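You operate a simulated robot arm through the tools that you are given. There is no shell and no other tool.

The job below is to be done with a simulated robot arm. You get a single attempt, and the scene is never put back.

## Task
The yoghurt is done: switch off, stand both jars on the island, cover back on.
Fine: rest the cover on the island meanwhile.

It is judged by the outcome, as a careful person would: the job done as asked, and still so three seconds after it is handed in. It fails if anything else is knocked over, pushed out of place, dropped, spilled or broken. Lids that push on must go on centred and level and be pressed home; caps that screw on are set level and turned clockwise until they are tight.

## Robot
A 6-joint arm with a two-finger parallel gripper, fixed in place. Base frame: the origin is on the floor under the middle of its stand, x ahead of it, y to its left, z up; the work surface is at about z = 1.05. Readings come in m, degrees, newtons and seconds.
With the tool pointing down near the work surface it reaches from about 0.1 to 0.62 m from the base axis. Its first joint turns from -66.0 to 66.0 degrees. Payload 2.9 kg.
Tool frame: the origin (TCP) lies between the finger pads and is the grasp point; the fingertips stand 0.03 m ahead of it; z points along the fingers, y is the line along which they close. The gripper opens to 0.11 m. The fingers are 0.02 m wide and 0.01 m thick; the gripper's body (0.048 by 0.112 m) begins 0.055 m behind the TCP.
Orientation is that of the tool frame in the base frame, as a unit quaternion [x, y, z, w]. With the fingers straight down and closing along the base's y, the tool's x points along the base's -x, its y along +y and its z along -z.

## Interface
- The arm moves only by the tool move_arm. Its argument "commands" is a list of rows, each an object (a shift or turn left out is 0, a gripper value left out holds the last) with "dp": the shift along the base's x, y, z in units of 50 mm (1.0 is 50 mm), a list of three; "rotation": the turn, a rotation vector about the base's x, y, z in units of 5 degrees (1.0 is 5 degrees), a list of three; "jaw": the gripper command, from -1 (shut) to 1 (fully open), values between in proportion. In form: [{"dp": [dx, dy, dz], "rotation": [wx, wy, wz], "jaw": jaw}, ...]. A call has 1 to 20 rows; each row shifts and turns the commanded pose from where the row before left it. A call with a number of a shift or a turn outside -1 to 1 is refused whole. A row lasts 0.2 s, in which the tool goes at most 0.05 m and 8.6 degrees; a call with a longer step from one row to the next is refused whole, and so is a gripper value outside its range. A pose out of reach is approached as far as the arm can. The call stops where the force on the tool passes 40 N (or 10 N more than at its start, if that is more) or the arm is blocked; 0.2 s more then pass. Each finger travels about 0.108 m/s and halts on what it meets, pressing with about 43 N; the grip force reading is that of the motor and also rises with nothing between the fingers. The clock runs only during rows and for 0.2 s after the last one: add rows that do not move to give the fingers time. The reply holds the time, the measured pose of the TCP, the force on the tool along the base axes, the opening and the grip force, in the units named above and with some noise, with the torque about the TCP (base axes, N m) and any sound that the robot's microphone picked up.
- Cameras (640 x 400 px; columns grow to the right, rows downward): "scene" is fixed at [0.085, 0.4614, 1.384]; the picture's right is [-0.55, -0.83, 0.00], its down [-0.56, 0.37, -0.74] and it looks along [0.62, -0.41, -0.67] (base axes); focal length 214 px, centre (320, 200). "wrist" rides on the gripper at [0.072, 0.017, -0.103] in the tool frame; the picture's right is [-0.23, 0.97, 0.00], its down [-0.76, -0.18, -0.62] and it looks along [-0.61, -0.14, 0.78] (tool axes); focal length 222 px, centre (320, 200). There is no depth. A picture from a camera that has moved, and an enlarged one, comes with that camera's place and axes in the base frame and with its lens. The place of the scene camera against the robot may be out by one fixed shift of up to 0.018 m in any direction.
- grab_frame(camera): a new picture of that camera. The clock stands still meanwhile.
- zoom(camera, box): a new picture of the part [left, top, right, bottom] of that camera's present view, enlarged. The clock stands still meanwhile.
- close_job(): hands the job in; it is judged then, once.

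Nothing tells you positions but the pictures and the camera data. Unless the task says otherwise, let go and move clear before handing in.

The tools are called after ">>>" as a command line: name --argument value ..., lists and objects as JSON in quotes. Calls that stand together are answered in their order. move_arm: Moves the arm, as the interface text tells. Its arguments: {"type":"object","properties":{"commands":{"type":"array"}},"required":["commands"]} The other tools are called the same way: grab_frame (camera) takes a picture; zoom (camera, box) takes an enlarged picture of a part of a camera's view; close_job () hands the job in.

At the start:

```text
t: 0.0
eef_pos: [0.2984, 0.1077, 1.322]
tcp_rot: [0.001, 1.0, 0.0, 0.001]
wrist_force: [-0.2, -0.5, -0.3]
ft_torque: [0.0, 0.0, 0.0]
finger_gap: 0.11
finger_force: 0.1
```

scene: 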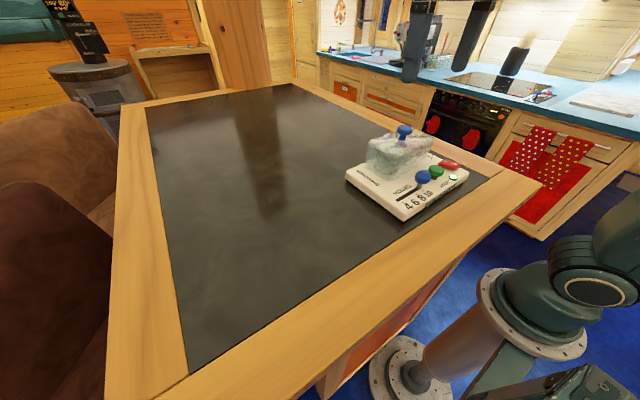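
wrist: 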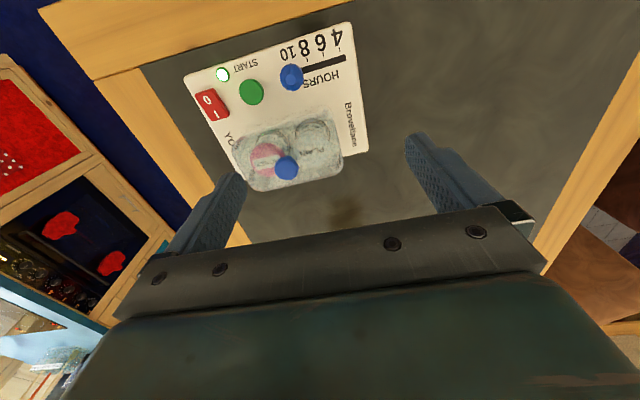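

The yoghurt maker stands on the dark island top, with a frosted cover (blue knob), a slider for hours, a green start button and a red 0/I rocker. I'll look closer before moving.

>>> zoom --camera "scene" --box '[330, 110, 490, 230]'

>>> zoom --camera "wrist" --box '[160, 10, 380, 200]'

```text
3.33 times, centred on (410, 170) of scene
camera zoom: at [0.085, 0.4614, 1.384], right [-0.55, -0.83, 0.0], down [-0.56, 0.37, -0.74], along [0.62, -0.41, -0.67], focal length 715 px, centre (20, 300)
```

zoom: 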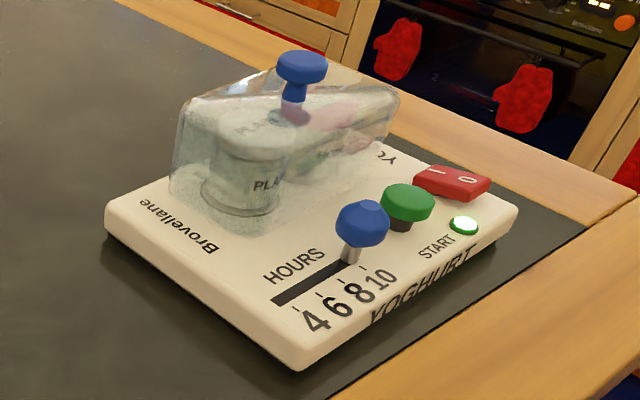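

```text
2.11 times, centred on (270, 105) of wrist
camera zoom: at [0.2257, 0.1244, 1.4258], right [0.23, 0.97, 0.0], down [0.76, -0.18, 0.62], along [0.61, -0.14, -0.78], focal length 468 px, centre (425, 400)
```

zoom: 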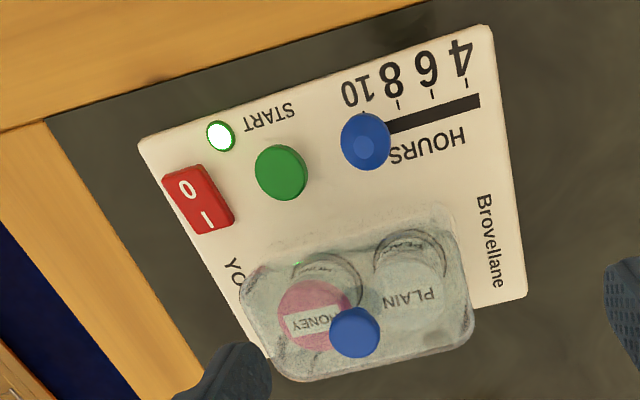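

The device spans roughly x 0.24–0.40, y −0.07–0.16, with the hours slider and the green start button near the robot side, and the red 0/I rocker with its "0" end toward me. I'll shift the wrist camera back for a second view so I can triangulate.

>>> move_arm --commands '[{"dp": [-1, -0.5, 0]}, {"dp": [-1, -0.5, 0]}, {"dp": [0, 0, 0]}]'

>>> grab_frame --camera "wrist"

```text
refused: row 1 steps farther than a row can; nothing moved
```

```text
taken
camera wrist: at [0.2257, 0.1244, 1.4258], right [0.23, 0.97, 0.0], down [0.76, -0.18, 0.62], along [0.61, -0.14, -0.78], focal length 222 px, centre (320, 200)
```

wrist: 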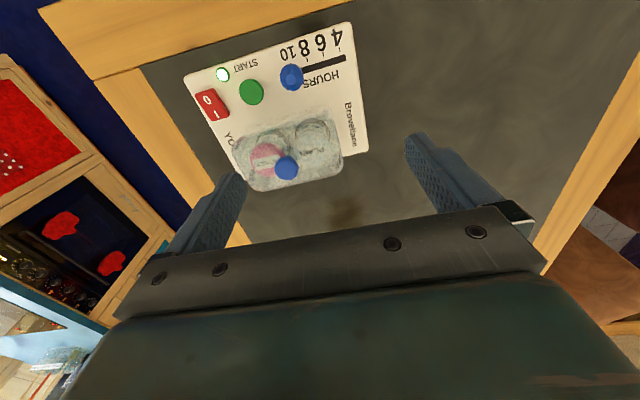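

The combined step was just over the 50 mm per-row limit, so I'll split it into smaller steps and take the picture after the move.

>>> move_arm --commands '[{"dp": [-0.8, -0.4, 0]}, {"dp": [-0.8, -0.4, 0]}, {"dp": [-0.4, -0.2, 0]}, {"dp": [0, 0, 0]}]'

```text
t: 1.0
eef_pos: [0.1993, 0.0593, 1.3208]
tcp_rot: [0.0, 1.0, 0.0, 0.001]
wrist_force: [0.5, 0.1, 1.0]
ft_torque: [-0.03, 0.02, 0.01]
finger_gap: 0.1101
finger_force: 0.0
```

>>> grab_frame --camera "wrist"

>>> zoom --camera "wrist" --box '[200, 60, 440, 210]'

```text
taken
camera wrist: at [0.1261, 0.0758, 1.4261], right [0.23, 0.97, 0.0], down [0.76, -0.18, 0.62], along [0.61, -0.14, -0.78], focal length 222 px, centre (320, 200)
```

wrist: 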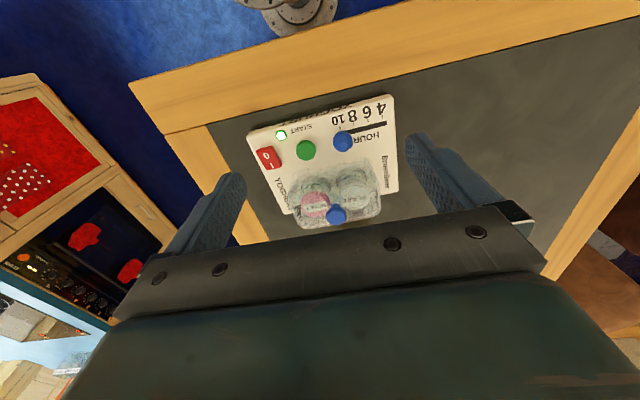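

```text
2.67 times, centred on (320, 135) of wrist
camera zoom: at [0.1261, 0.0758, 1.4261], right [0.23, 0.97, 0.0], down [0.76, -0.18, 0.62], along [0.61, -0.14, -0.78], focal length 592 px, centre (320, 373)
```

zoom: 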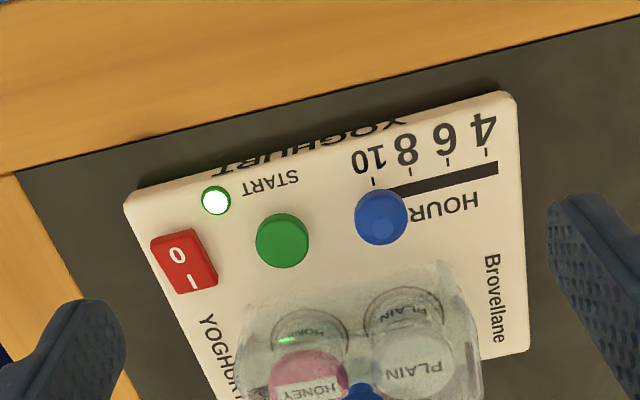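

From two views I get: device top z≈1.08, rocker centre ≈(0.281,−0.047,1.09) with the "0" end at x≈0.268, and cover knob top ≈(0.366,0.047,1.166). I'll close the fingers and move above the rocker's "0" end for a closer look.

>>> move_arm --commands '[{"dp": [0.34, -0.54, 0], "jaw": -1}, {"dp": [0.34, -0.54, 0], "jaw": -1}, {"dp": [0.34, -0.54, 0], "jaw": -1}, {"dp": [0.34, -0.53, 0], "jaw": -1}, {"dp": [0, 0, -0.8], "jaw": -1}, {"dp": [0, 0, -0.8], "jaw": -1}, {"dp": [0, 0, -0.8], "jaw": -1}, {"dp": [0, 0, 0], "jaw": -1}]'

```text
t: 2.8
eef_pos: [0.2666, -0.0491, 1.2]
tcp_rot: [-0.001, 1.0, -0.001, 0.001]
wrist_force: [0.6, -0.2, 0.4]
ft_torque: [0.0, 0.0, -0.01]
finger_gap: 0.0
finger_force: 37.5
```

>>> grab_frame --camera "wrist"

>>> zoom --camera "wrist" --box '[240, 70, 400, 190]'

>>> zoom --camera "scene" --box '[350, 100, 510, 220]'

```text
taken
camera wrist: at [0.193, -0.0323, 1.304], right [0.23, 0.97, 0.0], down [0.76, -0.18, 0.62], along [0.61, -0.14, -0.78], focal length 222 px, centre (320, 200)
```

wrist: 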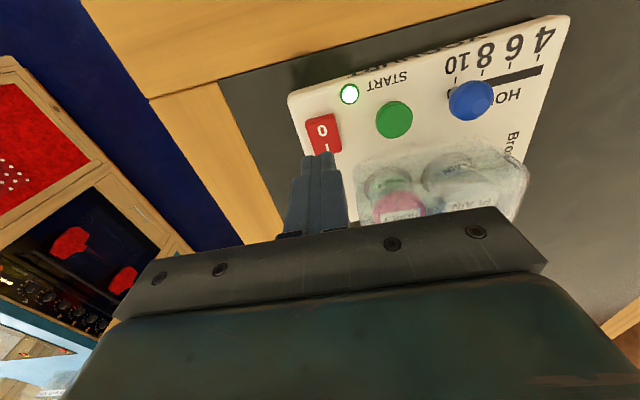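

```text
3.33 times, centred on (320, 130) of wrist
camera zoom: at [0.193, -0.0323, 1.304], right [0.23, 0.97, 0.0], down [0.76, -0.18, 0.62], along [0.61, -0.14, -0.78], focal length 740 px, centre (320, 433)
```

zoom: 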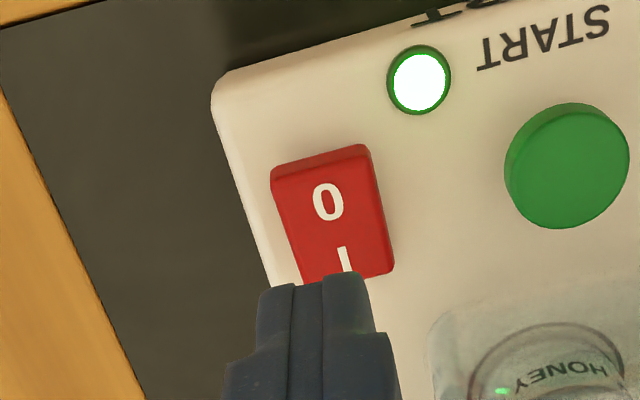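

```text
3.33 times, centred on (430, 160) of scene
camera zoom: at [0.085, 0.4614, 1.384], right [-0.55, -0.83, 0.0], down [-0.56, 0.37, -0.74], along [0.62, -0.41, -0.67], focal length 715 px, centre (-47, 333)
```

zoom: 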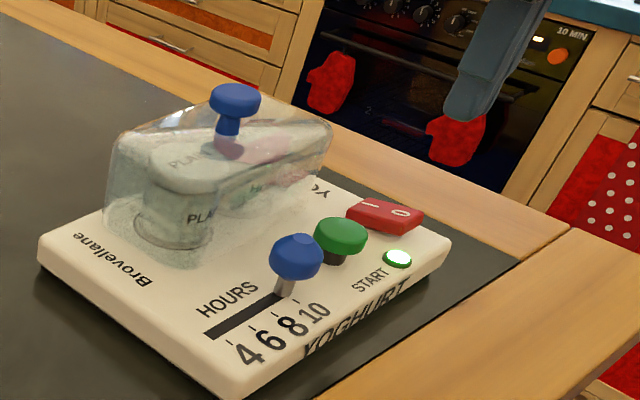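

The rocker's "0" end stands raised and its "I" end is down, with the light on. The closed fingers are directly above the "0" end, so I'll descend and press gently.

>>> move_arm --commands '[{"dp": [0, 0, -0.6], "jaw": -1}, {"dp": [0, 0, -0.4], "jaw": -1}, {"dp": [0, 0, -0.1], "jaw": -1}, {"dp": [0, 0, -0.1], "jaw": -1}, {"dp": [0, 0, -0.1], "jaw": -1}, {"dp": [0, 0, -0.08], "jaw": -1}, {"dp": [0, 0, -0.08], "jaw": -1}, {"dp": [0, 0, -0.06], "jaw": -1}, {"dp": [0, 0, -0.06], "jaw": -1}]'

```text
t: 4.8
eef_pos: [0.2663, -0.0508, 1.1237]
tcp_rot: [0.0, 1.0, 0.0, 0.001]
wrist_force: [-0.3, -0.4, 0.3]
ft_torque: [0.0, 0.0, 0.0]
finger_gap: 0.0
finger_force: 37.5
```

No contact yet with the tips at about z=1.094. I'll continue down in small steps.

>>> move_arm --commands '[{"dp": [0, 0.04, -0.06], "jaw": -1}, {"dp": [0, 0, -0.04], "jaw": -1}, {"dp": [0, 0, -0.04], "jaw": -1}, {"dp": [0, 0, -0.04], "jaw": -1}]'

```text
t: 5.3
eef_pos: [0.2663, -0.0488, 1.1226]
tcp_rot: [0.001, 1.0, 0.0, 0.003]
wrist_force: [-3.5, 0.1, 7.5]
ft_torque: [0.02, 0.03, -0.05]
finger_gap: 0.0
finger_force: 38.0
stopped in row 2: the force on the tool passed its limit at 46 N (the readings are from after the stop); the commanded pose is now the measured one
```

>>> zoom --camera "scene" --box '[350, 100, 510, 220]'

>>> zoom --camera "wrist" --box '[240, 70, 400, 190]'

```text
3.33 times, centred on (430, 160) of scene
camera zoom: at [0.0848, 0.4614, 1.3841], right [-0.55, -0.83, 0.0], down [-0.56, 0.37, -0.74], along [0.62, -0.41, -0.67], focal length 715 px, centre (-47, 333)
```

zoom: 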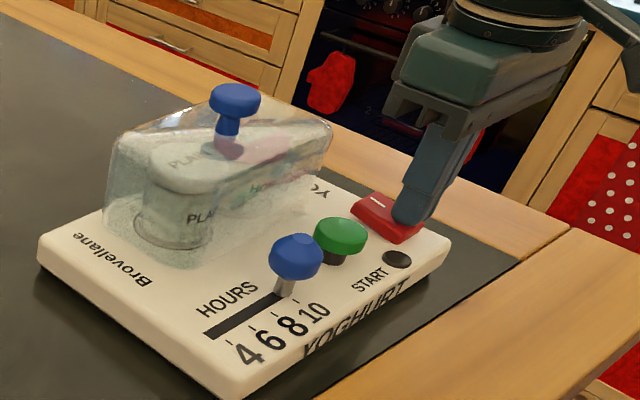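

```text
3.33 times, centred on (320, 130) of wrist
camera zoom: at [0.1932, -0.0318, 1.2261], right [0.23, 0.97, 0.0], down [0.76, -0.18, 0.63], along [0.61, -0.14, -0.78], focal length 740 px, centre (320, 433)
```

zoom: 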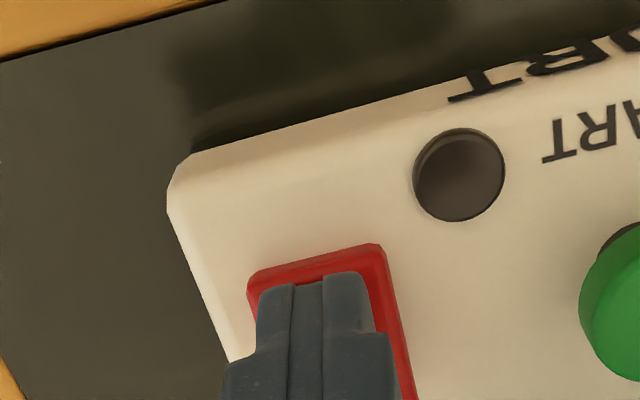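

The indicator light went out, so the device is off. I'll lift away, check the rocker stays at 0, and move to look at the cover with the fingers open.

>>> move_arm --commands '[{"dp": [0, 0, 0.5], "jaw": -1}, {"dp": [0, 0, 0.9], "jaw": -1}, {"dp": [0, 0, 0.9], "jaw": 1}, {"dp": [-0.3, 0.66, 0.5], "jaw": 1}, {"dp": [-0.3, 0.66, 0], "jaw": 1}, {"dp": [-0.2, 0.66, 0], "jaw": 1}, {"dp": [0, 0, 0], "jaw": 1}, {"dp": [0, 0, 0], "jaw": 1}]'

```text
t: 7.1
eef_pos: [0.2255, 0.047, 1.2622]
tcp_rot: [0.001, 1.0, 0.0, 0.003]
wrist_force: [-0.5, -0.2, 0.0]
ft_torque: [0.04, -0.01, -0.04]
finger_gap: 0.1099
finger_force: 0.1
```

>>> zoom --camera "wrist" --box '[200, 60, 440, 210]'

>>> zoom --camera "scene" --box '[340, 110, 480, 215]'

```text
2.67 times, centred on (320, 135) of wrist
camera zoom: at [0.1524, 0.0652, 1.3658], right [0.23, 0.97, 0.0], down [0.76, -0.18, 0.63], along [0.61, -0.14, -0.78], focal length 592 px, centre (320, 373)
```

zoom: 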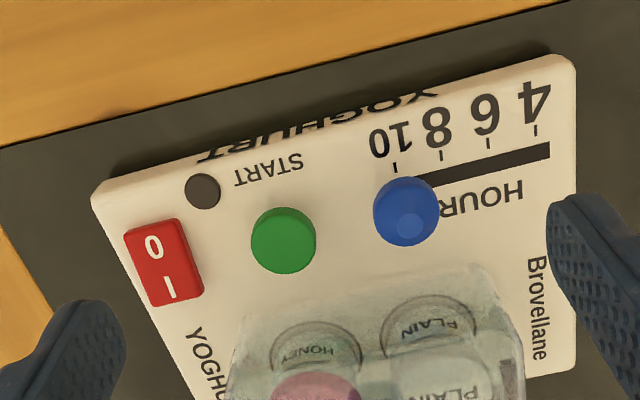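

```text
3.81 times, centred on (410, 162) of scene
camera zoom: at [0.085, 0.4614, 1.384], right [-0.55, -0.83, 0.0], down [-0.56, 0.37, -0.74], along [0.62, -0.41, -0.67], focal length 817 px, centre (-23, 343)
```

zoom: 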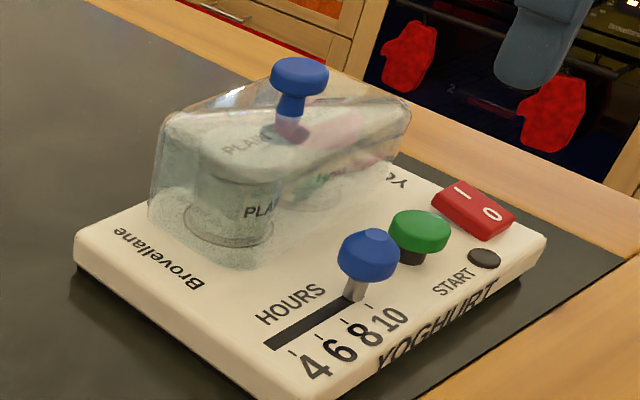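

The light is off and the rocker sits at 0. Now I'll back the camera up to see the whole cover and its knob.

>>> move_arm --commands '[{"dp": [-0.7, -0.1, 0], "jaw": 1}, {"dp": [-0.7, -0.1, 0], "jaw": 1}, {"dp": [0, 0, 0], "jaw": 1}]'

```text
t: 7.9
eef_pos: [0.158, 0.0399, 1.2608]
tcp_rot: [0.002, 1.0, -0.001, 0.003]
wrist_force: [-0.2, -0.2, 0.8]
ft_torque: [-0.01, 0.01, 0.02]
finger_gap: 0.1102
finger_force: 0.0
```

>>> zoom --camera "wrist" --box '[220, 80, 420, 220]'

```text
2.86 times, centred on (320, 150) of wrist
camera zoom: at [0.0836, 0.0572, 1.3652], right [0.23, 0.97, 0.0], down [0.76, -0.18, 0.63], along [0.61, -0.14, -0.78], focal length 635 px, centre (320, 343)
```

zoom: 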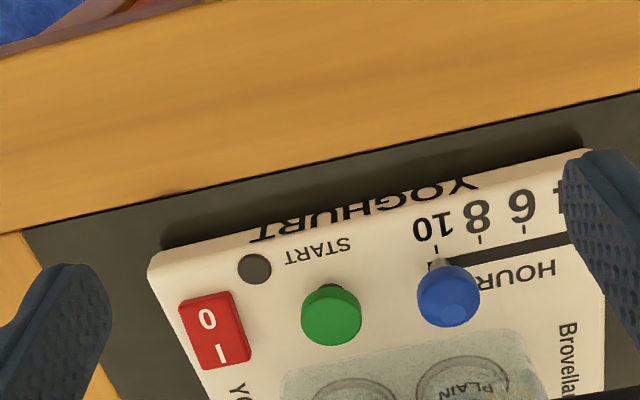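

The palm hides the cover from there; the camera must be further forward. I'll take two views from higher up with a sideways baseline.

>>> move_arm --commands '[{"dp": [0.7, 0.3, 0.4], "jaw": 1}, {"dp": [0.7, 0.3, 0.4], "jaw": 1}, {"dp": [0.7, 0.3, 0.2], "jaw": 1}, {"dp": [0.7, 0.3, 0], "jaw": 1}, {"dp": [0, 0, 0], "jaw": 1}]'

```text
t: 9.1
eef_pos: [0.2956, 0.099, 1.3119]
tcp_rot: [0.001, 1.0, -0.001, 0.002]
wrist_force: [-0.9, -1.1, -0.1]
ft_torque: [0.01, -0.02, 0.02]
finger_gap: 0.1098
finger_force: 0.0
```

>>> zoom --camera "wrist" --box '[210, 100, 370, 200]'

```text
4.00 times, centred on (290, 150) of wrist
camera zoom: at [0.2226, 0.1167, 1.4165], right [0.23, 0.97, 0.0], down [0.76, -0.18, 0.63], along [0.61, -0.14, -0.78], focal length 888 px, centre (440, 400)
```

zoom: 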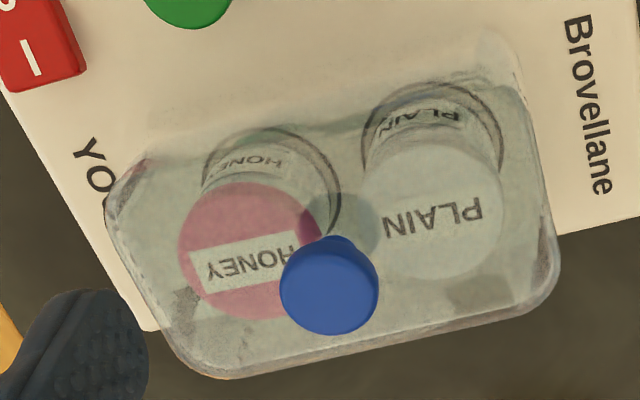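

Jar lids sit at about (0.365, 0.012) and (0.365, 0.081), roughly 52 mm across, and the knob (≈32 mm head) is at about (0.3665, 0.046). I'll move above the knob with the fingers partly closed and check alignment.

>>> move_arm --commands '[{"dp": [0.47, -0.35, 0], "jaw": 0.1}, {"dp": [0.47, -0.35, 0], "jaw": 0.1}, {"dp": [0.48, -0.36, 0], "jaw": 0.1}, {"dp": [0, 0, -0.7], "jaw": 0.1}, {"dp": [0, 0, -0.7], "jaw": 0.1}, {"dp": [0, 0, 0], "jaw": 0.1}]'

```text
t: 10.5
eef_pos: [0.3668, 0.0477, 1.2426]
tcp_rot: [0.001, 1.0, -0.002, 0.004]
wrist_force: [0.2, -0.3, -0.5]
ft_torque: [-0.01, -0.01, -0.03]
finger_gap: 0.0605
finger_force: 0.1
```

>>> zoom --camera "wrist" --box '[220, 80, 420, 230]'

>>> zoom --camera "scene" --box '[330, 70, 490, 190]'

```text
2.67 times, centred on (320, 155) of wrist
camera zoom: at [0.2935, 0.0645, 1.3465], right [0.23, 0.97, 0.0], down [0.76, -0.18, 0.63], along [0.61, -0.14, -0.78], focal length 592 px, centre (320, 320)
```

zoom: 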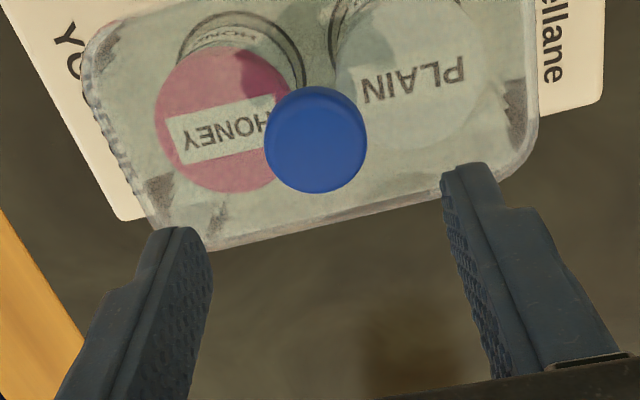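

```text
3.33 times, centred on (410, 130) of scene
camera zoom: at [0.085, 0.4614, 1.384], right [-0.55, -0.83, 0.0], down [-0.56, 0.37, -0.74], along [0.62, -0.41, -0.67], focal length 715 px, centre (20, 433)
```

zoom: 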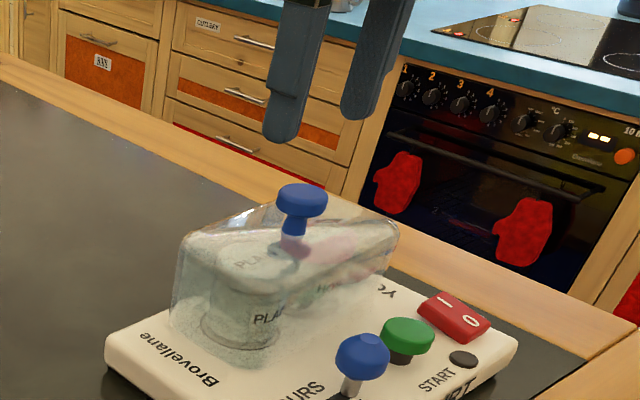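

The knob is at (0.366, 0.047), head around z≈1.155–1.172, and the fingers are centred on it. I'll descend to bring the pads beside the knob's head, watching force.

>>> move_arm --commands '[{"dp": [0, 0, -0.5], "jaw": 0.1}, {"dp": [0, 0, -0.5], "jaw": 0.1}, {"dp": [0, 0, -0.2], "jaw": 0.1}, {"dp": [0, 0, -0.15], "jaw": 0.1}, {"dp": [0, 0, -0.1], "jaw": 0.1}, {"dp": [0, 0, 0], "jaw": 0.1}]'

```text
t: 11.8
eef_pos: [0.3678, 0.0475, 1.1762]
tcp_rot: [0.001, 1.0, -0.001, 0.009]
wrist_force: [-0.3, -0.4, 4.2]
ft_torque: [-0.03, 0.06, 0.07]
finger_gap: 0.0603
finger_force: 0.1
stopped in row 6: the force on the tool passed its limit at 48 N (the readings are from after the stop); the commanded pose is now the measured one
```

The fingers met something at tip height ≈1.146, higher than expected. I'll look before doing anything else.

>>> zoom --camera "scene" --box '[340, 80, 480, 185]'

>>> grab_frame --camera "wrist"

>>> zoom --camera "wrist" --box '[220, 80, 420, 230]'

```text
3.81 times, centred on (410, 132) of scene
camera zoom: at [0.085, 0.4614, 1.3841], right [-0.55, -0.83, 0.0], down [-0.56, 0.37, -0.74], along [0.62, -0.41, -0.67], focal length 817 px, centre (-23, 457)
```

zoom: 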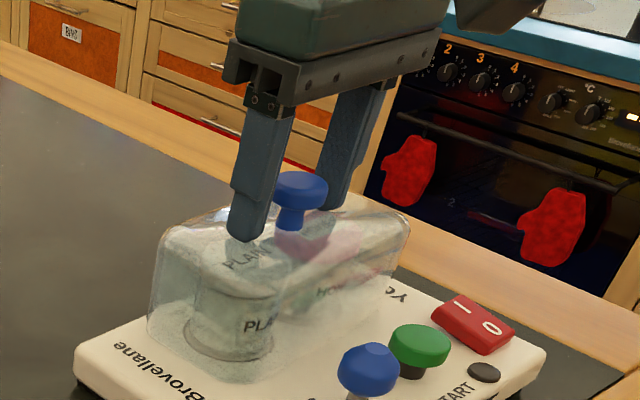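

```text
taken
camera wrist: at [0.2932, 0.0639, 1.2791], right [0.23, 0.97, 0.0], down [0.75, -0.18, 0.64], along [0.62, -0.14, -0.77], focal length 222 px, centre (320, 200)
```

wrist: 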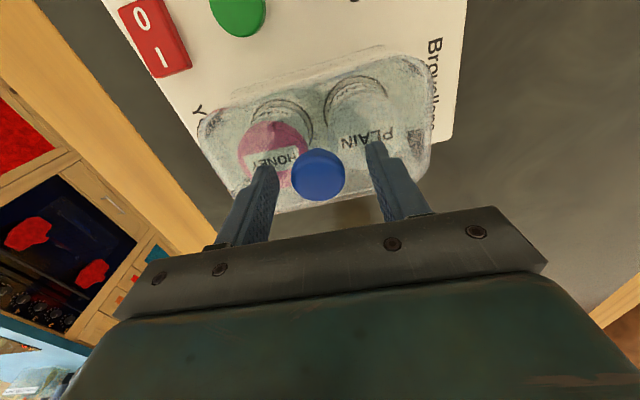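

```text
2.67 times, centred on (320, 155) of wrist
camera zoom: at [0.2932, 0.0639, 1.2791], right [0.23, 0.97, 0.0], down [0.75, -0.18, 0.64], along [0.62, -0.14, -0.77], focal length 592 px, centre (320, 320)
```

zoom: 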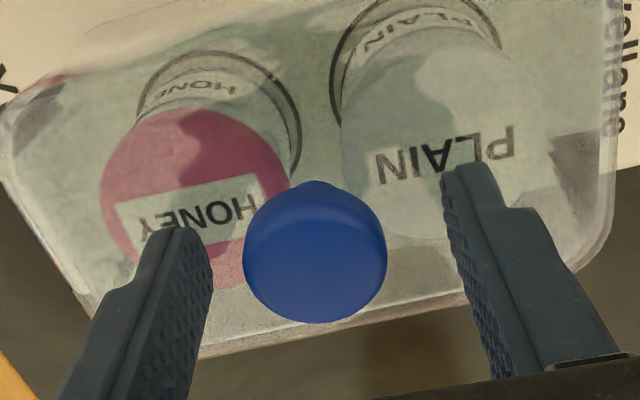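

The fingertips touched the flat top of the cover (top at z≈1.145). I'll back off about 5 mm, straighten the 1° tilt that came from the contact, then close on the knob head.

>>> move_arm --commands '[{"dp": [-0.02, -0.01, 0.1], "rotation": [0, 0.2, 0], "jaw": 0.1}, {"dp": [0, 0, 0], "jaw": 0.1}]'

```text
t: 12.3
eef_pos: [0.3662, 0.045, 1.1814]
tcp_rot: [0.001, 1.0, 0.0, 0.001]
wrist_force: [-0.3, 0.6, 0.2]
ft_torque: [0.0, 0.02, -0.03]
finger_gap: 0.0605
finger_force: 0.1
```

>>> move_arm --commands '[{"dp": [0, 0.035, -0.02], "jaw": 0.1}, {"dp": [0, 0, 0], "jaw": -0.2}, {"dp": [0, 0, 0], "jaw": -0.4}, {"dp": [0, 0, 0], "jaw": -1}, {"dp": [0, 0, 0], "jaw": -1}, {"dp": [0, 0, 0], "jaw": -1}]'

```text
t: 13.8
eef_pos: [0.3658, 0.0486, 1.1795]
tcp_rot: [0.001, 1.0, -0.001, 0.0]
wrist_force: [-1.0, 0.7, 2.1]
ft_torque: [0.02, 0.03, -0.09]
finger_gap: 0.0306
finger_force: 42.6
```

The fingers have closed on the knob (gap 30.6 mm). I'll check how it sits before lifting.

>>> zoom --camera "scene" --box '[340, 80, 480, 185]'

>>> zoom --camera "wrist" --box '[220, 80, 420, 230]'

```text
3.81 times, centred on (410, 132) of scene
camera zoom: at [0.085, 0.4614, 1.384], right [-0.55, -0.83, 0.0], down [-0.56, 0.37, -0.74], along [0.62, -0.41, -0.67], focal length 817 px, centre (-23, 457)
```

zoom: 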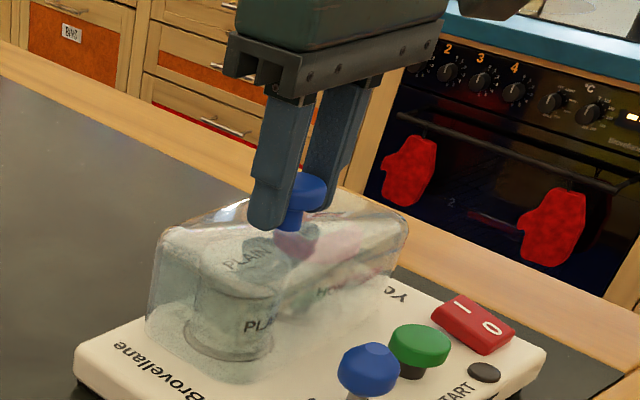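

```text
2.67 times, centred on (320, 155) of wrist
camera zoom: at [0.2936, 0.065, 1.2842], right [0.23, 0.97, 0.0], down [0.76, -0.18, 0.62], along [0.61, -0.14, -0.78], focal length 592 px, centre (320, 320)
```

zoom: 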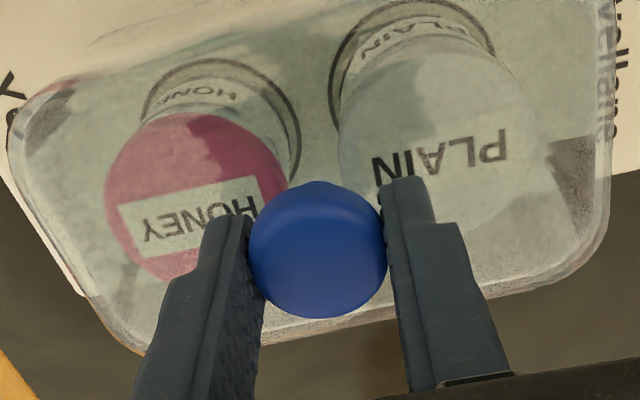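

Grip looks centred on the knob and the cover hasn't moved noticeably. I'll lift it straight up slowly.

>>> move_arm --commands '[{"dp": [0, 0, 0.1], "jaw": -1}, {"dp": [0, 0, 0.2], "jaw": -1}, {"dp": [0, 0, 0.3], "jaw": -1}, {"dp": [0, 0, 0.4], "jaw": -1}, {"dp": [0, 0, 0.5], "jaw": -1}, {"dp": [0, 0, 0.5], "jaw": -1}, {"dp": [0, 0, 0.5], "jaw": -1}, {"dp": [0, 0, 0.4], "jaw": -1}, {"dp": [0, 0, 0], "jaw": -1}]'

```text
t: 15.8
eef_pos: [0.3658, 0.0476, 1.3246]
tcp_rot: [0.001, 1.0, 0.0, 0.0]
wrist_force: [0.2, 0.2, -1.0]
ft_torque: [-0.02, 0.0, 0.01]
finger_gap: 0.0309
finger_force: 43.2
```

>>> grab_frame --camera "scene"

>>> zoom --camera "scene" --box '[330, 60, 490, 220]'

>>> grab_frame --camera "wrist"

```text
taken
```

scene: 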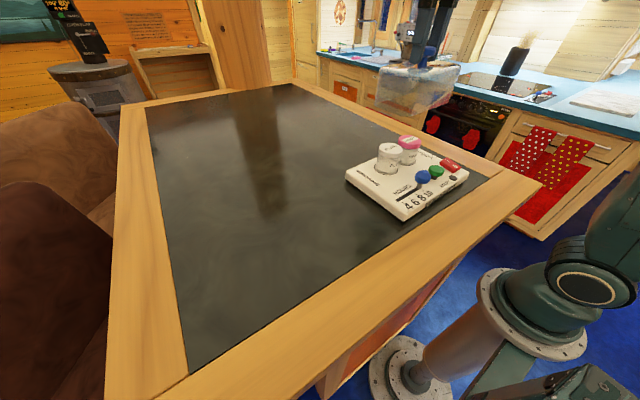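

```text
2.50 times, centred on (410, 140) of scene
camera zoom: at [0.085, 0.4614, 1.384], right [-0.55, -0.83, 0.0], down [-0.56, 0.37, -0.74], along [0.62, -0.41, -0.67], focal length 536 px, centre (95, 350)
```

zoom: 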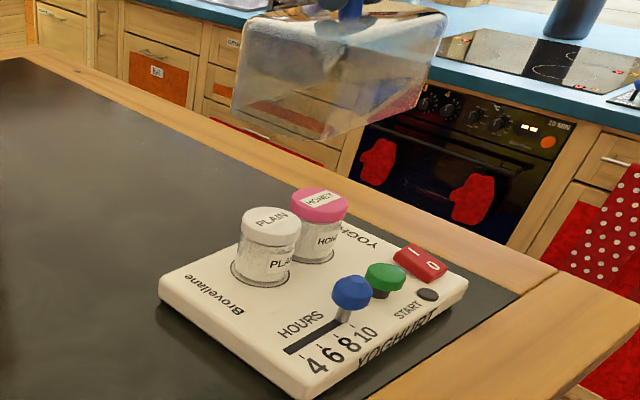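

```text
taken
camera wrist: at [0.2935, 0.0645, 1.429], right [0.23, 0.97, 0.0], down [0.76, -0.18, 0.62], along [0.61, -0.14, -0.78], focal length 222 px, centre (320, 200)
```

wrist: 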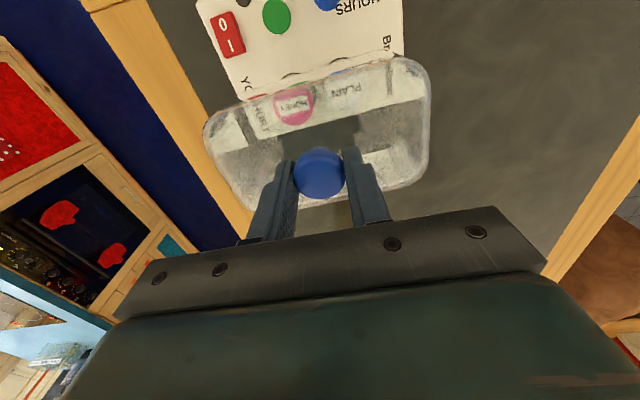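

The cover is clear, and the two lidded jars (PLAIN white, HONEY pink) stand in round wells. I'll carry the cover left to a free spot on the island at about (0.36, 0.38).

>>> move_arm --commands '[{"dp": [0, 0.4, 0], "jaw": -1}, {"dp": [0, 0.7, 0], "jaw": -1}, {"dp": [0, 0.7, 0], "jaw": -1}, {"dp": [0, 0.7, 0], "jaw": -1}, {"dp": [0, 0.7, 0], "jaw": -1}, {"dp": [0, 0.7, 0], "jaw": -1}, {"dp": [0, 0.7, 0], "jaw": -1}, {"dp": [0, 0.7, 0], "jaw": -1}, {"dp": [0, 0.7, 0], "jaw": -1}, {"dp": [0, 0.6, 0], "jaw": -1}, {"dp": [0, 0, 0], "jaw": -1}, {"dp": [0, 0, 0], "jaw": -1}]'

```text
t: 18.4
eef_pos: [0.3532, 0.3676, 1.2996]
tcp_rot: [0.001, 1.0, 0.001, 0.001]
wrist_force: [-0.3, 0.3, 0.1]
ft_torque: [0.0, 0.0, -0.03]
finger_gap: 0.0309
finger_force: 43.1
out of reach, approached as far as the arm can: row 9, 10
```

At this height the arm is at its reach limit, so I'll descend with a slight pull-in and check the pose and picture.

>>> move_arm --commands '[{"dp": [0, 0, -0.5], "jaw": -1}, {"dp": [0, 0, -0.5], "jaw": -1}, {"dp": [0, 0, 0], "jaw": -1}]'

>>> grab_frame --camera "scene"

```text
t: 19.1
eef_pos: [0.3531, 0.3651, 1.2509]
tcp_rot: [0.001, 1.0, 0.0, 0.0]
wrist_force: [-0.4, 0.1, -1.0]
ft_torque: [-0.01, 0.03, -0.02]
finger_gap: 0.0307
finger_force: 42.7
```

```text
taken
```

scene: 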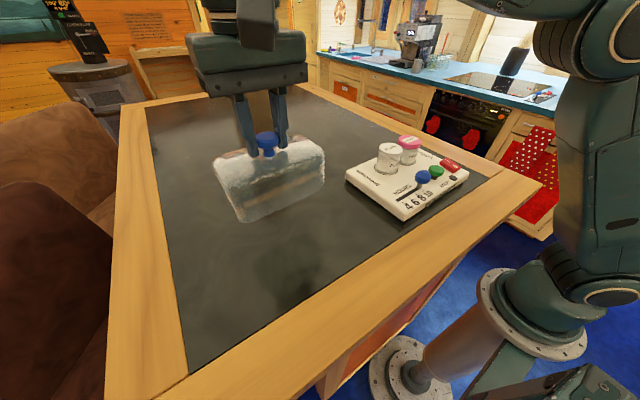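

The cover hangs level over clear island surface. I'll lower it to just above the top, then step down slowly until it rests.

>>> move_arm --commands '[{"dp": [0, 0, -0.6], "jaw": -1}, {"dp": [0, 0, -0.6], "jaw": -1}, {"dp": [0, 0, -0.4], "jaw": -1}, {"dp": [0, 0, -0.1], "jaw": -1}, {"dp": [0, 0, 0], "jaw": -1}]'

>>> zoom --camera "scene" --box '[180, 60, 380, 260]'

```text
t: 20.4
eef_pos: [0.354, 0.3654, 1.1651]
tcp_rot: [0.001, 1.0, 0.0, 0.001]
wrist_force: [0.1, -0.1, -1.4]
ft_torque: [0.0, 0.02, 0.01]
finger_gap: 0.0309
finger_force: 43.1
```

```text
2.00 times, centred on (280, 160) of scene
camera zoom: at [0.085, 0.4614, 1.384], right [-0.55, -0.83, 0.0], down [-0.56, 0.37, -0.74], along [0.62, -0.41, -0.67], focal length 429 px, centre (400, 280)
```

zoom: 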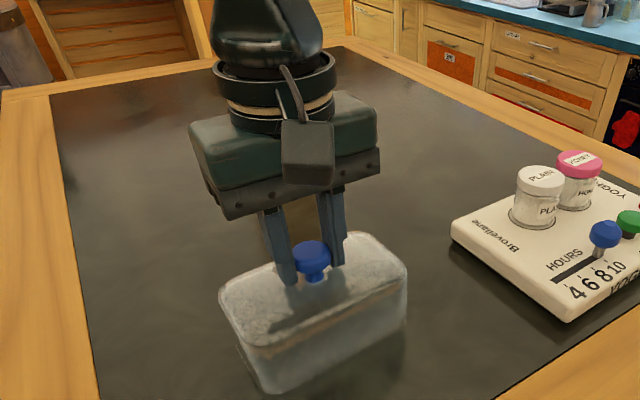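

>>> move_arm --commands '[{"dp": [0, 0, -0.06], "jaw": -1}, {"dp": [0, 0, -0.06], "jaw": -1}, {"dp": [0, 0, -0.06], "jaw": -1}]'

```text
t: 21.1
eef_pos: [0.3531, 0.3662, 1.157]
tcp_rot: [0.001, 1.0, 0.0, 0.0]
wrist_force: [-0.4, -0.4, -2.1]
ft_torque: [0.02, 0.03, -0.02]
finger_gap: 0.0309
finger_force: 43.0
```

No contact yet at TCP z=1.157; continuing in 2 mm steps.

>>> move_arm --commands '[{"dp": [0, 0, -0.04], "jaw": -1}, {"dp": [0, 0, -0.04], "jaw": -1}, {"dp": [0, 0, -0.04], "jaw": -1}]'

```text
t: 21.9
eef_pos: [0.3522, 0.3646, 1.1511]
tcp_rot: [0.001, 1.0, 0.0, 0.001]
wrist_force: [0.0, 0.1, -0.4]
ft_torque: [0.02, -0.01, 0.02]
finger_gap: 0.0306
finger_force: 42.7
```

>>> move_arm --commands '[{"dp": [0, 0, -0.04], "jaw": -1}, {"dp": [0, 0, -0.04], "jaw": -1}]'

```text
t: 22.6
eef_pos: [0.3535, 0.3648, 1.1494]
tcp_rot: [0.001, 1.0, 0.002, 0.003]
wrist_force: [-4.0, -2.5, 21.1]
ft_torque: [-0.15, 0.98, -0.08]
finger_gap: 0.0307
finger_force: 43.0
```

The cover is resting on the island (21 N contact at TCP z≈1.149). I'll relieve the load by 1 mm, open the fingers and rise clear.

>>> move_arm --commands '[{"dp": [0, 0, 0.02], "jaw": -1}, {"dp": [0, 0, 0], "jaw": 0.1}, {"dp": [0, 0, 0], "jaw": 0.1}, {"dp": [0, 0, 0.3], "jaw": 0.1}, {"dp": [0, 0, 0.7], "jaw": 0.1}, {"dp": [0, 0, 0.7], "jaw": 0.1}, {"dp": [0, 0, 0], "jaw": 0.1}]'

>>> grab_frame --camera "scene"

>>> zoom --camera "wrist" --box '[200, 80, 440, 230]'

```text
t: 24.1
eef_pos: [0.3524, 0.3643, 1.2345]
tcp_rot: [0.001, 1.0, 0.0, 0.0]
wrist_force: [0.1, 0.2, -0.9]
ft_torque: [0.02, -0.02, 0.01]
finger_gap: 0.0604
finger_force: 0.1
```

```text
taken
```

scene: 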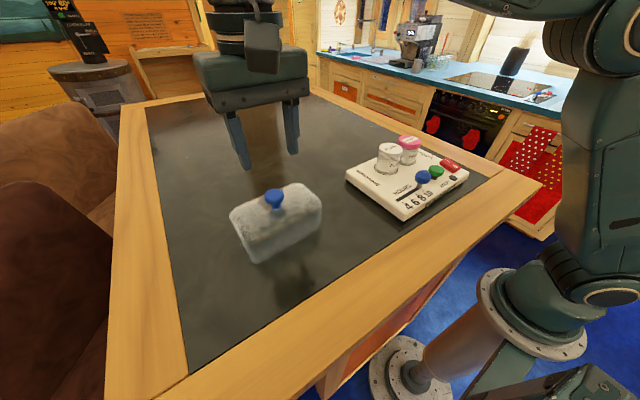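

```text
2.67 times, centred on (320, 155) of wrist
camera zoom: at [0.28, 0.3808, 1.3393], right [0.23, 0.97, 0.0], down [0.76, -0.18, 0.62], along [0.61, -0.14, -0.78], focal length 592 px, centre (320, 320)
```

zoom: 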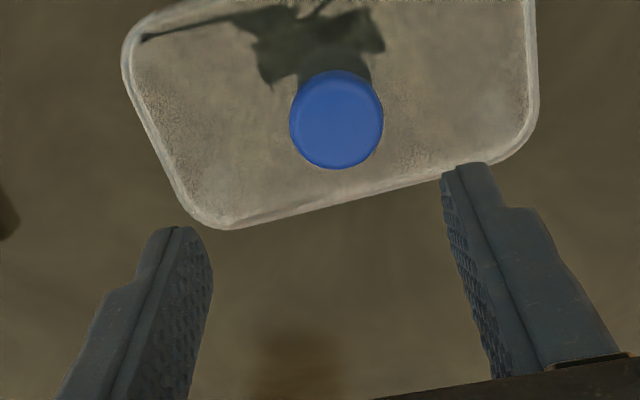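

The cover rests flat on the island. Next I'll move over the jars for a close look at their lids, bodies and wells.

>>> move_arm --commands '[{"dp": [-0.2, -0.7, 0.3], "jaw": 1}, {"dp": [-0.2, -0.7, 0.3], "jaw": 1}, {"dp": [-0.2, -0.7, 0.3], "jaw": 1}, {"dp": [-0.2, -0.7, 0], "jaw": 1}, {"dp": [-0.2, -0.7, 0], "jaw": 1}, {"dp": [-0.2, -0.7, 0], "jaw": 1}, {"dp": [0, -0.7, 0], "jaw": 1}, {"dp": [0, -0.5, 0], "jaw": 1}, {"dp": [0, 0, 0], "jaw": 1}]'

>>> grab_frame --camera "wrist"

>>> zoom --camera "wrist" --box '[220, 80, 420, 220]'

>>> zoom --camera "scene" --box '[350, 120, 450, 195]'

```text
t: 26.1
eef_pos: [0.2929, 0.0942, 1.2781]
tcp_rot: [0.0, 1.0, 0.001, 0.0]
wrist_force: [0.2, -0.2, 0.0]
ft_torque: [0.02, 0.01, 0.01]
finger_gap: 0.1098
finger_force: 0.0
```

```text
taken
camera wrist: at [0.2206, 0.1101, 1.3832], right [0.23, 0.97, 0.0], down [0.76, -0.18, 0.62], along [0.61, -0.14, -0.78], focal length 222 px, centre (320, 200)
```

wrist: 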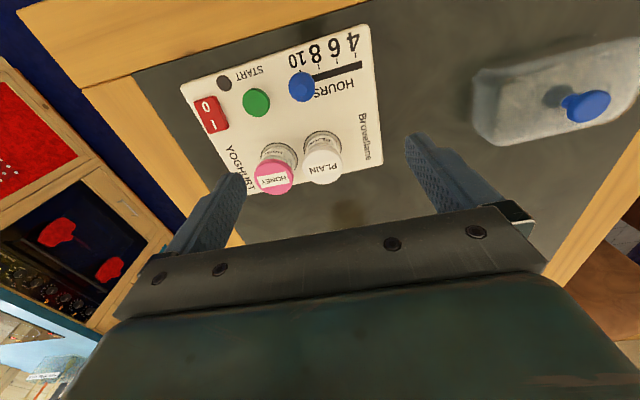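

```text
2.86 times, centred on (320, 150) of wrist
camera zoom: at [0.2206, 0.1101, 1.3832], right [0.23, 0.97, 0.0], down [0.76, -0.18, 0.62], along [0.61, -0.14, -0.78], focal length 635 px, centre (320, 343)
```

zoom: 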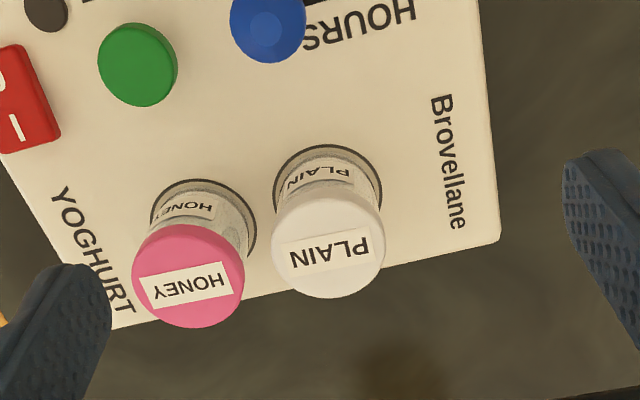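

```text
5.33 times, centred on (400, 158) of scene
camera zoom: at [0.085, 0.4614, 1.384], right [-0.55, -0.83, 0.0], down [-0.56, 0.37, -0.74], along [0.62, -0.41, -0.67], focal length 1144 px, centre (-107, 427)
```

zoom: 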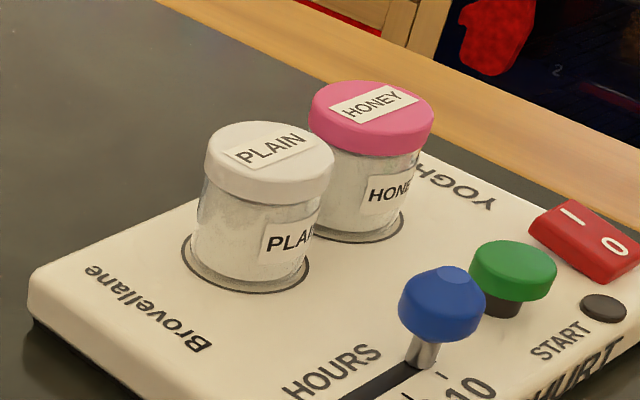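

Jars stand at about PLAIN (0.363, 0.082) and HONEY (0.366, 0.013), lid tops near z≈1.135, with only ~18 mm between lids. I'll turn the gripper 90° so that the fingers close along x (clear space front and back), moving above the PLAIN jar.

>>> move_arm --commands '[{"dp": [0.078, -0.0135, 0], "rotation": [0, 0, 1], "jaw": 1}, {"dp": [0.078, -0.0135, 0], "rotation": [0, 0, 1], "jaw": 1}, {"dp": [0.078, -0.0135, 0], "rotation": [0, 0, 1], "jaw": 1}, {"dp": [0.078, -0.0135, 0], "rotation": [0, 0, 1], "jaw": 1}, {"dp": [0.078, -0.0135, 0], "rotation": [0, 0, 1], "jaw": 1}, {"dp": [0.078, -0.0135, 0], "rotation": [0, 0, 1], "jaw": 1}, {"dp": [0.078, -0.0135, 0], "rotation": [0, 0, 1], "jaw": 1}, {"dp": [0.078, -0.0135, 0], "rotation": [0, 0, 1], "jaw": 1}, {"dp": [0.078, -0.0135, 0], "rotation": [0, 0, 1], "jaw": 1}, {"dp": [0.078, -0.0135, 0], "rotation": [0, 0, 1], "jaw": 1}, {"dp": [0.078, -0.0135, 0], "rotation": [0, 0, 1], "jaw": 1}, {"dp": [0.078, -0.0135, 0], "rotation": [0, 0, 1], "jaw": 1}, {"dp": [0.078, -0.0135, 0], "rotation": [0, 0, 1], "jaw": 1}, {"dp": [0.078, -0.0135, 0], "rotation": [0, 0, 1], "jaw": 1}, {"dp": [0.078, -0.0135, 0], "rotation": [0, 0, 1], "jaw": 1}, {"dp": [0.078, -0.0135, 0], "rotation": [0, 0, 1], "jaw": 1}, {"dp": [0.078, -0.0135, 0], "rotation": [0, 0, 1], "jaw": 1}, {"dp": [0.078, -0.0135, 0], "rotation": [0, 0, 1], "jaw": 1}, {"dp": [0, 0, 0], "jaw": 1}]'

>>> grab_frame --camera "wrist"

>>> grab_frame --camera "scene"

```text
t: 30.1
eef_pos: [0.363, 0.0818, 1.2784]
tcp_rot: [-0.706, 0.708, 0.0, 0.0]
wrist_force: [-0.1, -0.1, -0.6]
ft_torque: [0.0, 0.03, 0.01]
finger_gap: 0.1099
finger_force: 0.1
```

```text
taken
camera wrist: at [0.346, 0.0092, 1.3832], right [-0.97, 0.23, 0.0], down [0.18, 0.76, 0.62], along [0.14, 0.61, -0.78], focal length 222 px, centre (320, 200)
```

wrist: 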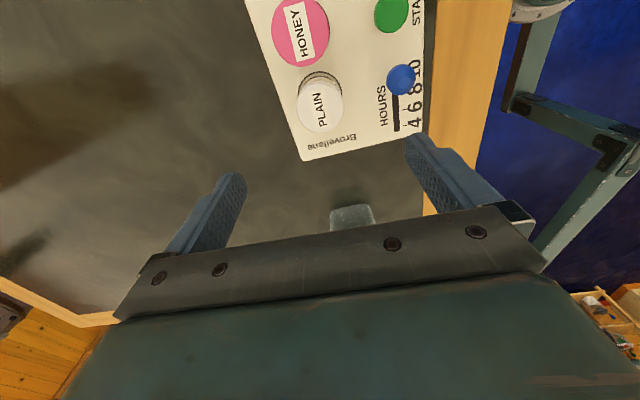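

```text
taken
```

scene: 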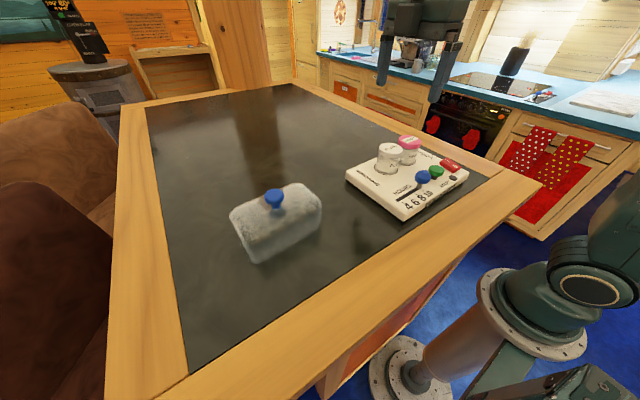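

The wrist turned fine. I'll zoom on the jars from this new direction to refine their centres.

>>> zoom --camera "wrist" --box '[240, 0, 440, 160]'

```text
2.50 times, centred on (340, 80) of wrist
camera zoom: at [0.346, 0.0092, 1.3832], right [-0.97, 0.23, 0.0], down [0.18, 0.76, 0.62], along [0.14, 0.61, -0.78], focal length 555 px, centre (270, 500)
```

zoom: 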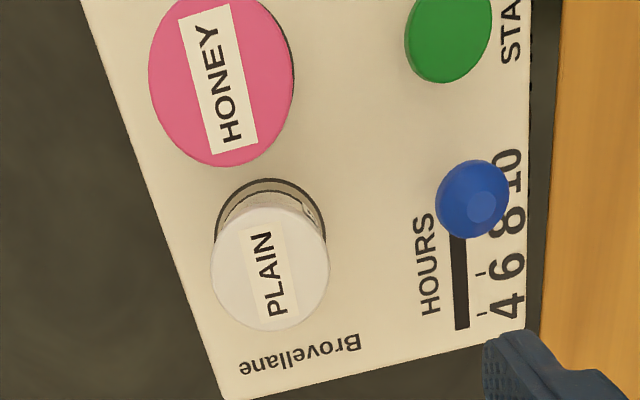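

PLAIN's centre refines to about (0.363, 0.0815). I'll descend with the fingers ~75 mm open so they straddle the jar front and back.

>>> move_arm --commands '[{"dp": [0, 0, -0.7], "jaw": 0.36}, {"dp": [0, 0, -0.7], "jaw": 0.36}, {"dp": [0, 0, -0.5], "jaw": 0.36}, {"dp": [0, 0, -0.4], "jaw": 0.36}, {"dp": [0, 0, -0.3], "jaw": 0.36}, {"dp": [0, 0, -0.2], "jaw": 0.36}, {"dp": [0, 0, -0.1], "jaw": 0.36}, {"dp": [0, 0, 0], "jaw": 0.36}]'

>>> zoom --camera "wrist" --box '[220, 80, 420, 230]'

>>> zoom --camera "scene" --box '[340, 90, 460, 190]'

```text
t: 31.9
eef_pos: [0.3629, 0.0823, 1.1329]
tcp_rot: [-0.706, 0.708, 0.0, 0.0]
wrist_force: [-0.1, 0.6, 1.1]
ft_torque: [0.0, -0.03, 0.02]
finger_gap: 0.0748
finger_force: 0.0
```

```text
2.67 times, centred on (320, 155) of wrist
camera zoom: at [0.3464, 0.0098, 1.237], right [-0.97, 0.23, 0.0], down [0.18, 0.76, 0.62], along [0.14, 0.61, -0.78], focal length 592 px, centre (320, 320)
```

zoom: 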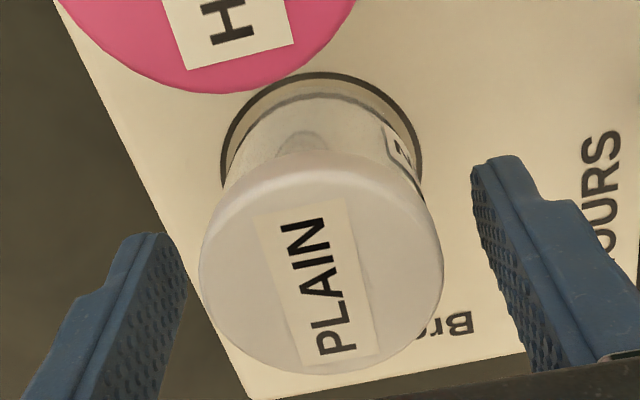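

```text
4.00 times, centred on (400, 140) of scene
camera zoom: at [0.085, 0.4614, 1.384], right [-0.55, -0.83, 0.0], down [-0.56, 0.37, -0.74], along [0.62, -0.41, -0.67], focal length 858 px, centre (0, 440)
```

zoom: 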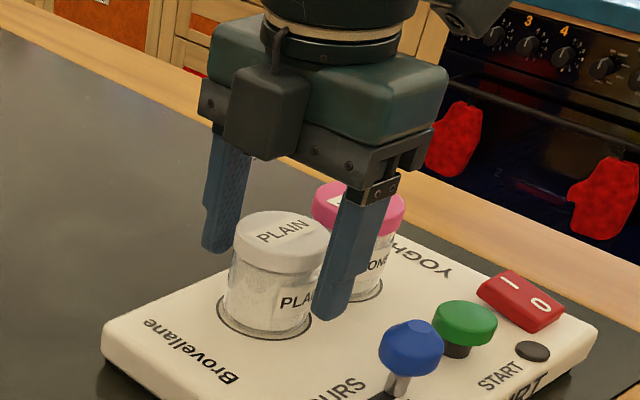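

The fingers straddle the PLAIN jar with clear space on both sides. I'll go ~12 mm lower and close gently.

>>> move_arm --commands '[{"dp": [0, 0, -0.13], "jaw": 0.36}, {"dp": [0, 0, -0.12], "jaw": 0.36}, {"dp": [0, 0, 0], "jaw": 0.1}, {"dp": [0, 0, 0], "jaw": 0}, {"dp": [0, 0, 0], "jaw": -0.1}, {"dp": [0, 0, 0], "jaw": -0.2}, {"dp": [0, 0, 0], "jaw": -0.2}]'

>>> zoom --camera "wrist" --box '[220, 80, 420, 230]'

>>> zoom --camera "scene" --box '[340, 90, 460, 190]'

```text
t: 33.5
eef_pos: [0.3625, 0.0828, 1.1204]
tcp_rot: [-0.707, 0.708, 0.0, -0.001]
wrist_force: [0.2, -0.2, 0.3]
ft_torque: [0.03, -0.02, 0.03]
finger_gap: 0.0507
finger_force: 42.6
```

```text
2.67 times, centred on (320, 155) of wrist
camera zoom: at [0.346, 0.0095, 1.2253], right [-0.97, 0.23, 0.0], down [0.18, 0.76, 0.62], along [0.14, 0.61, -0.78], focal length 592 px, centre (320, 320)
```

zoom: 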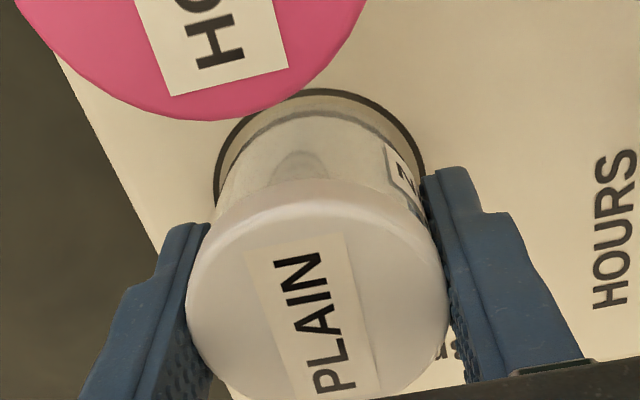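

```text
4.00 times, centred on (400, 140) of scene
camera zoom: at [0.085, 0.4614, 1.384], right [-0.55, -0.83, 0.0], down [-0.56, 0.37, -0.74], along [0.62, -0.41, -0.67], focal length 858 px, centre (0, 440)
```

zoom: 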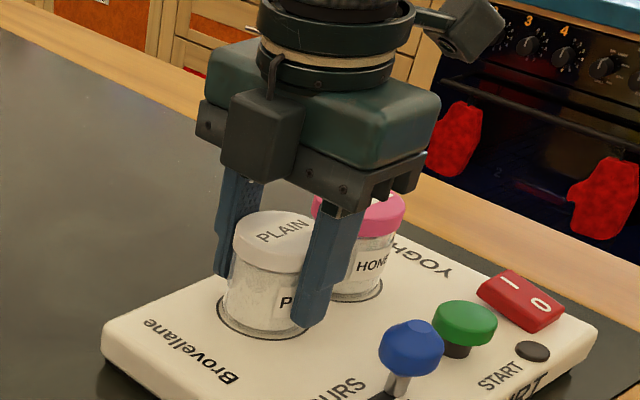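

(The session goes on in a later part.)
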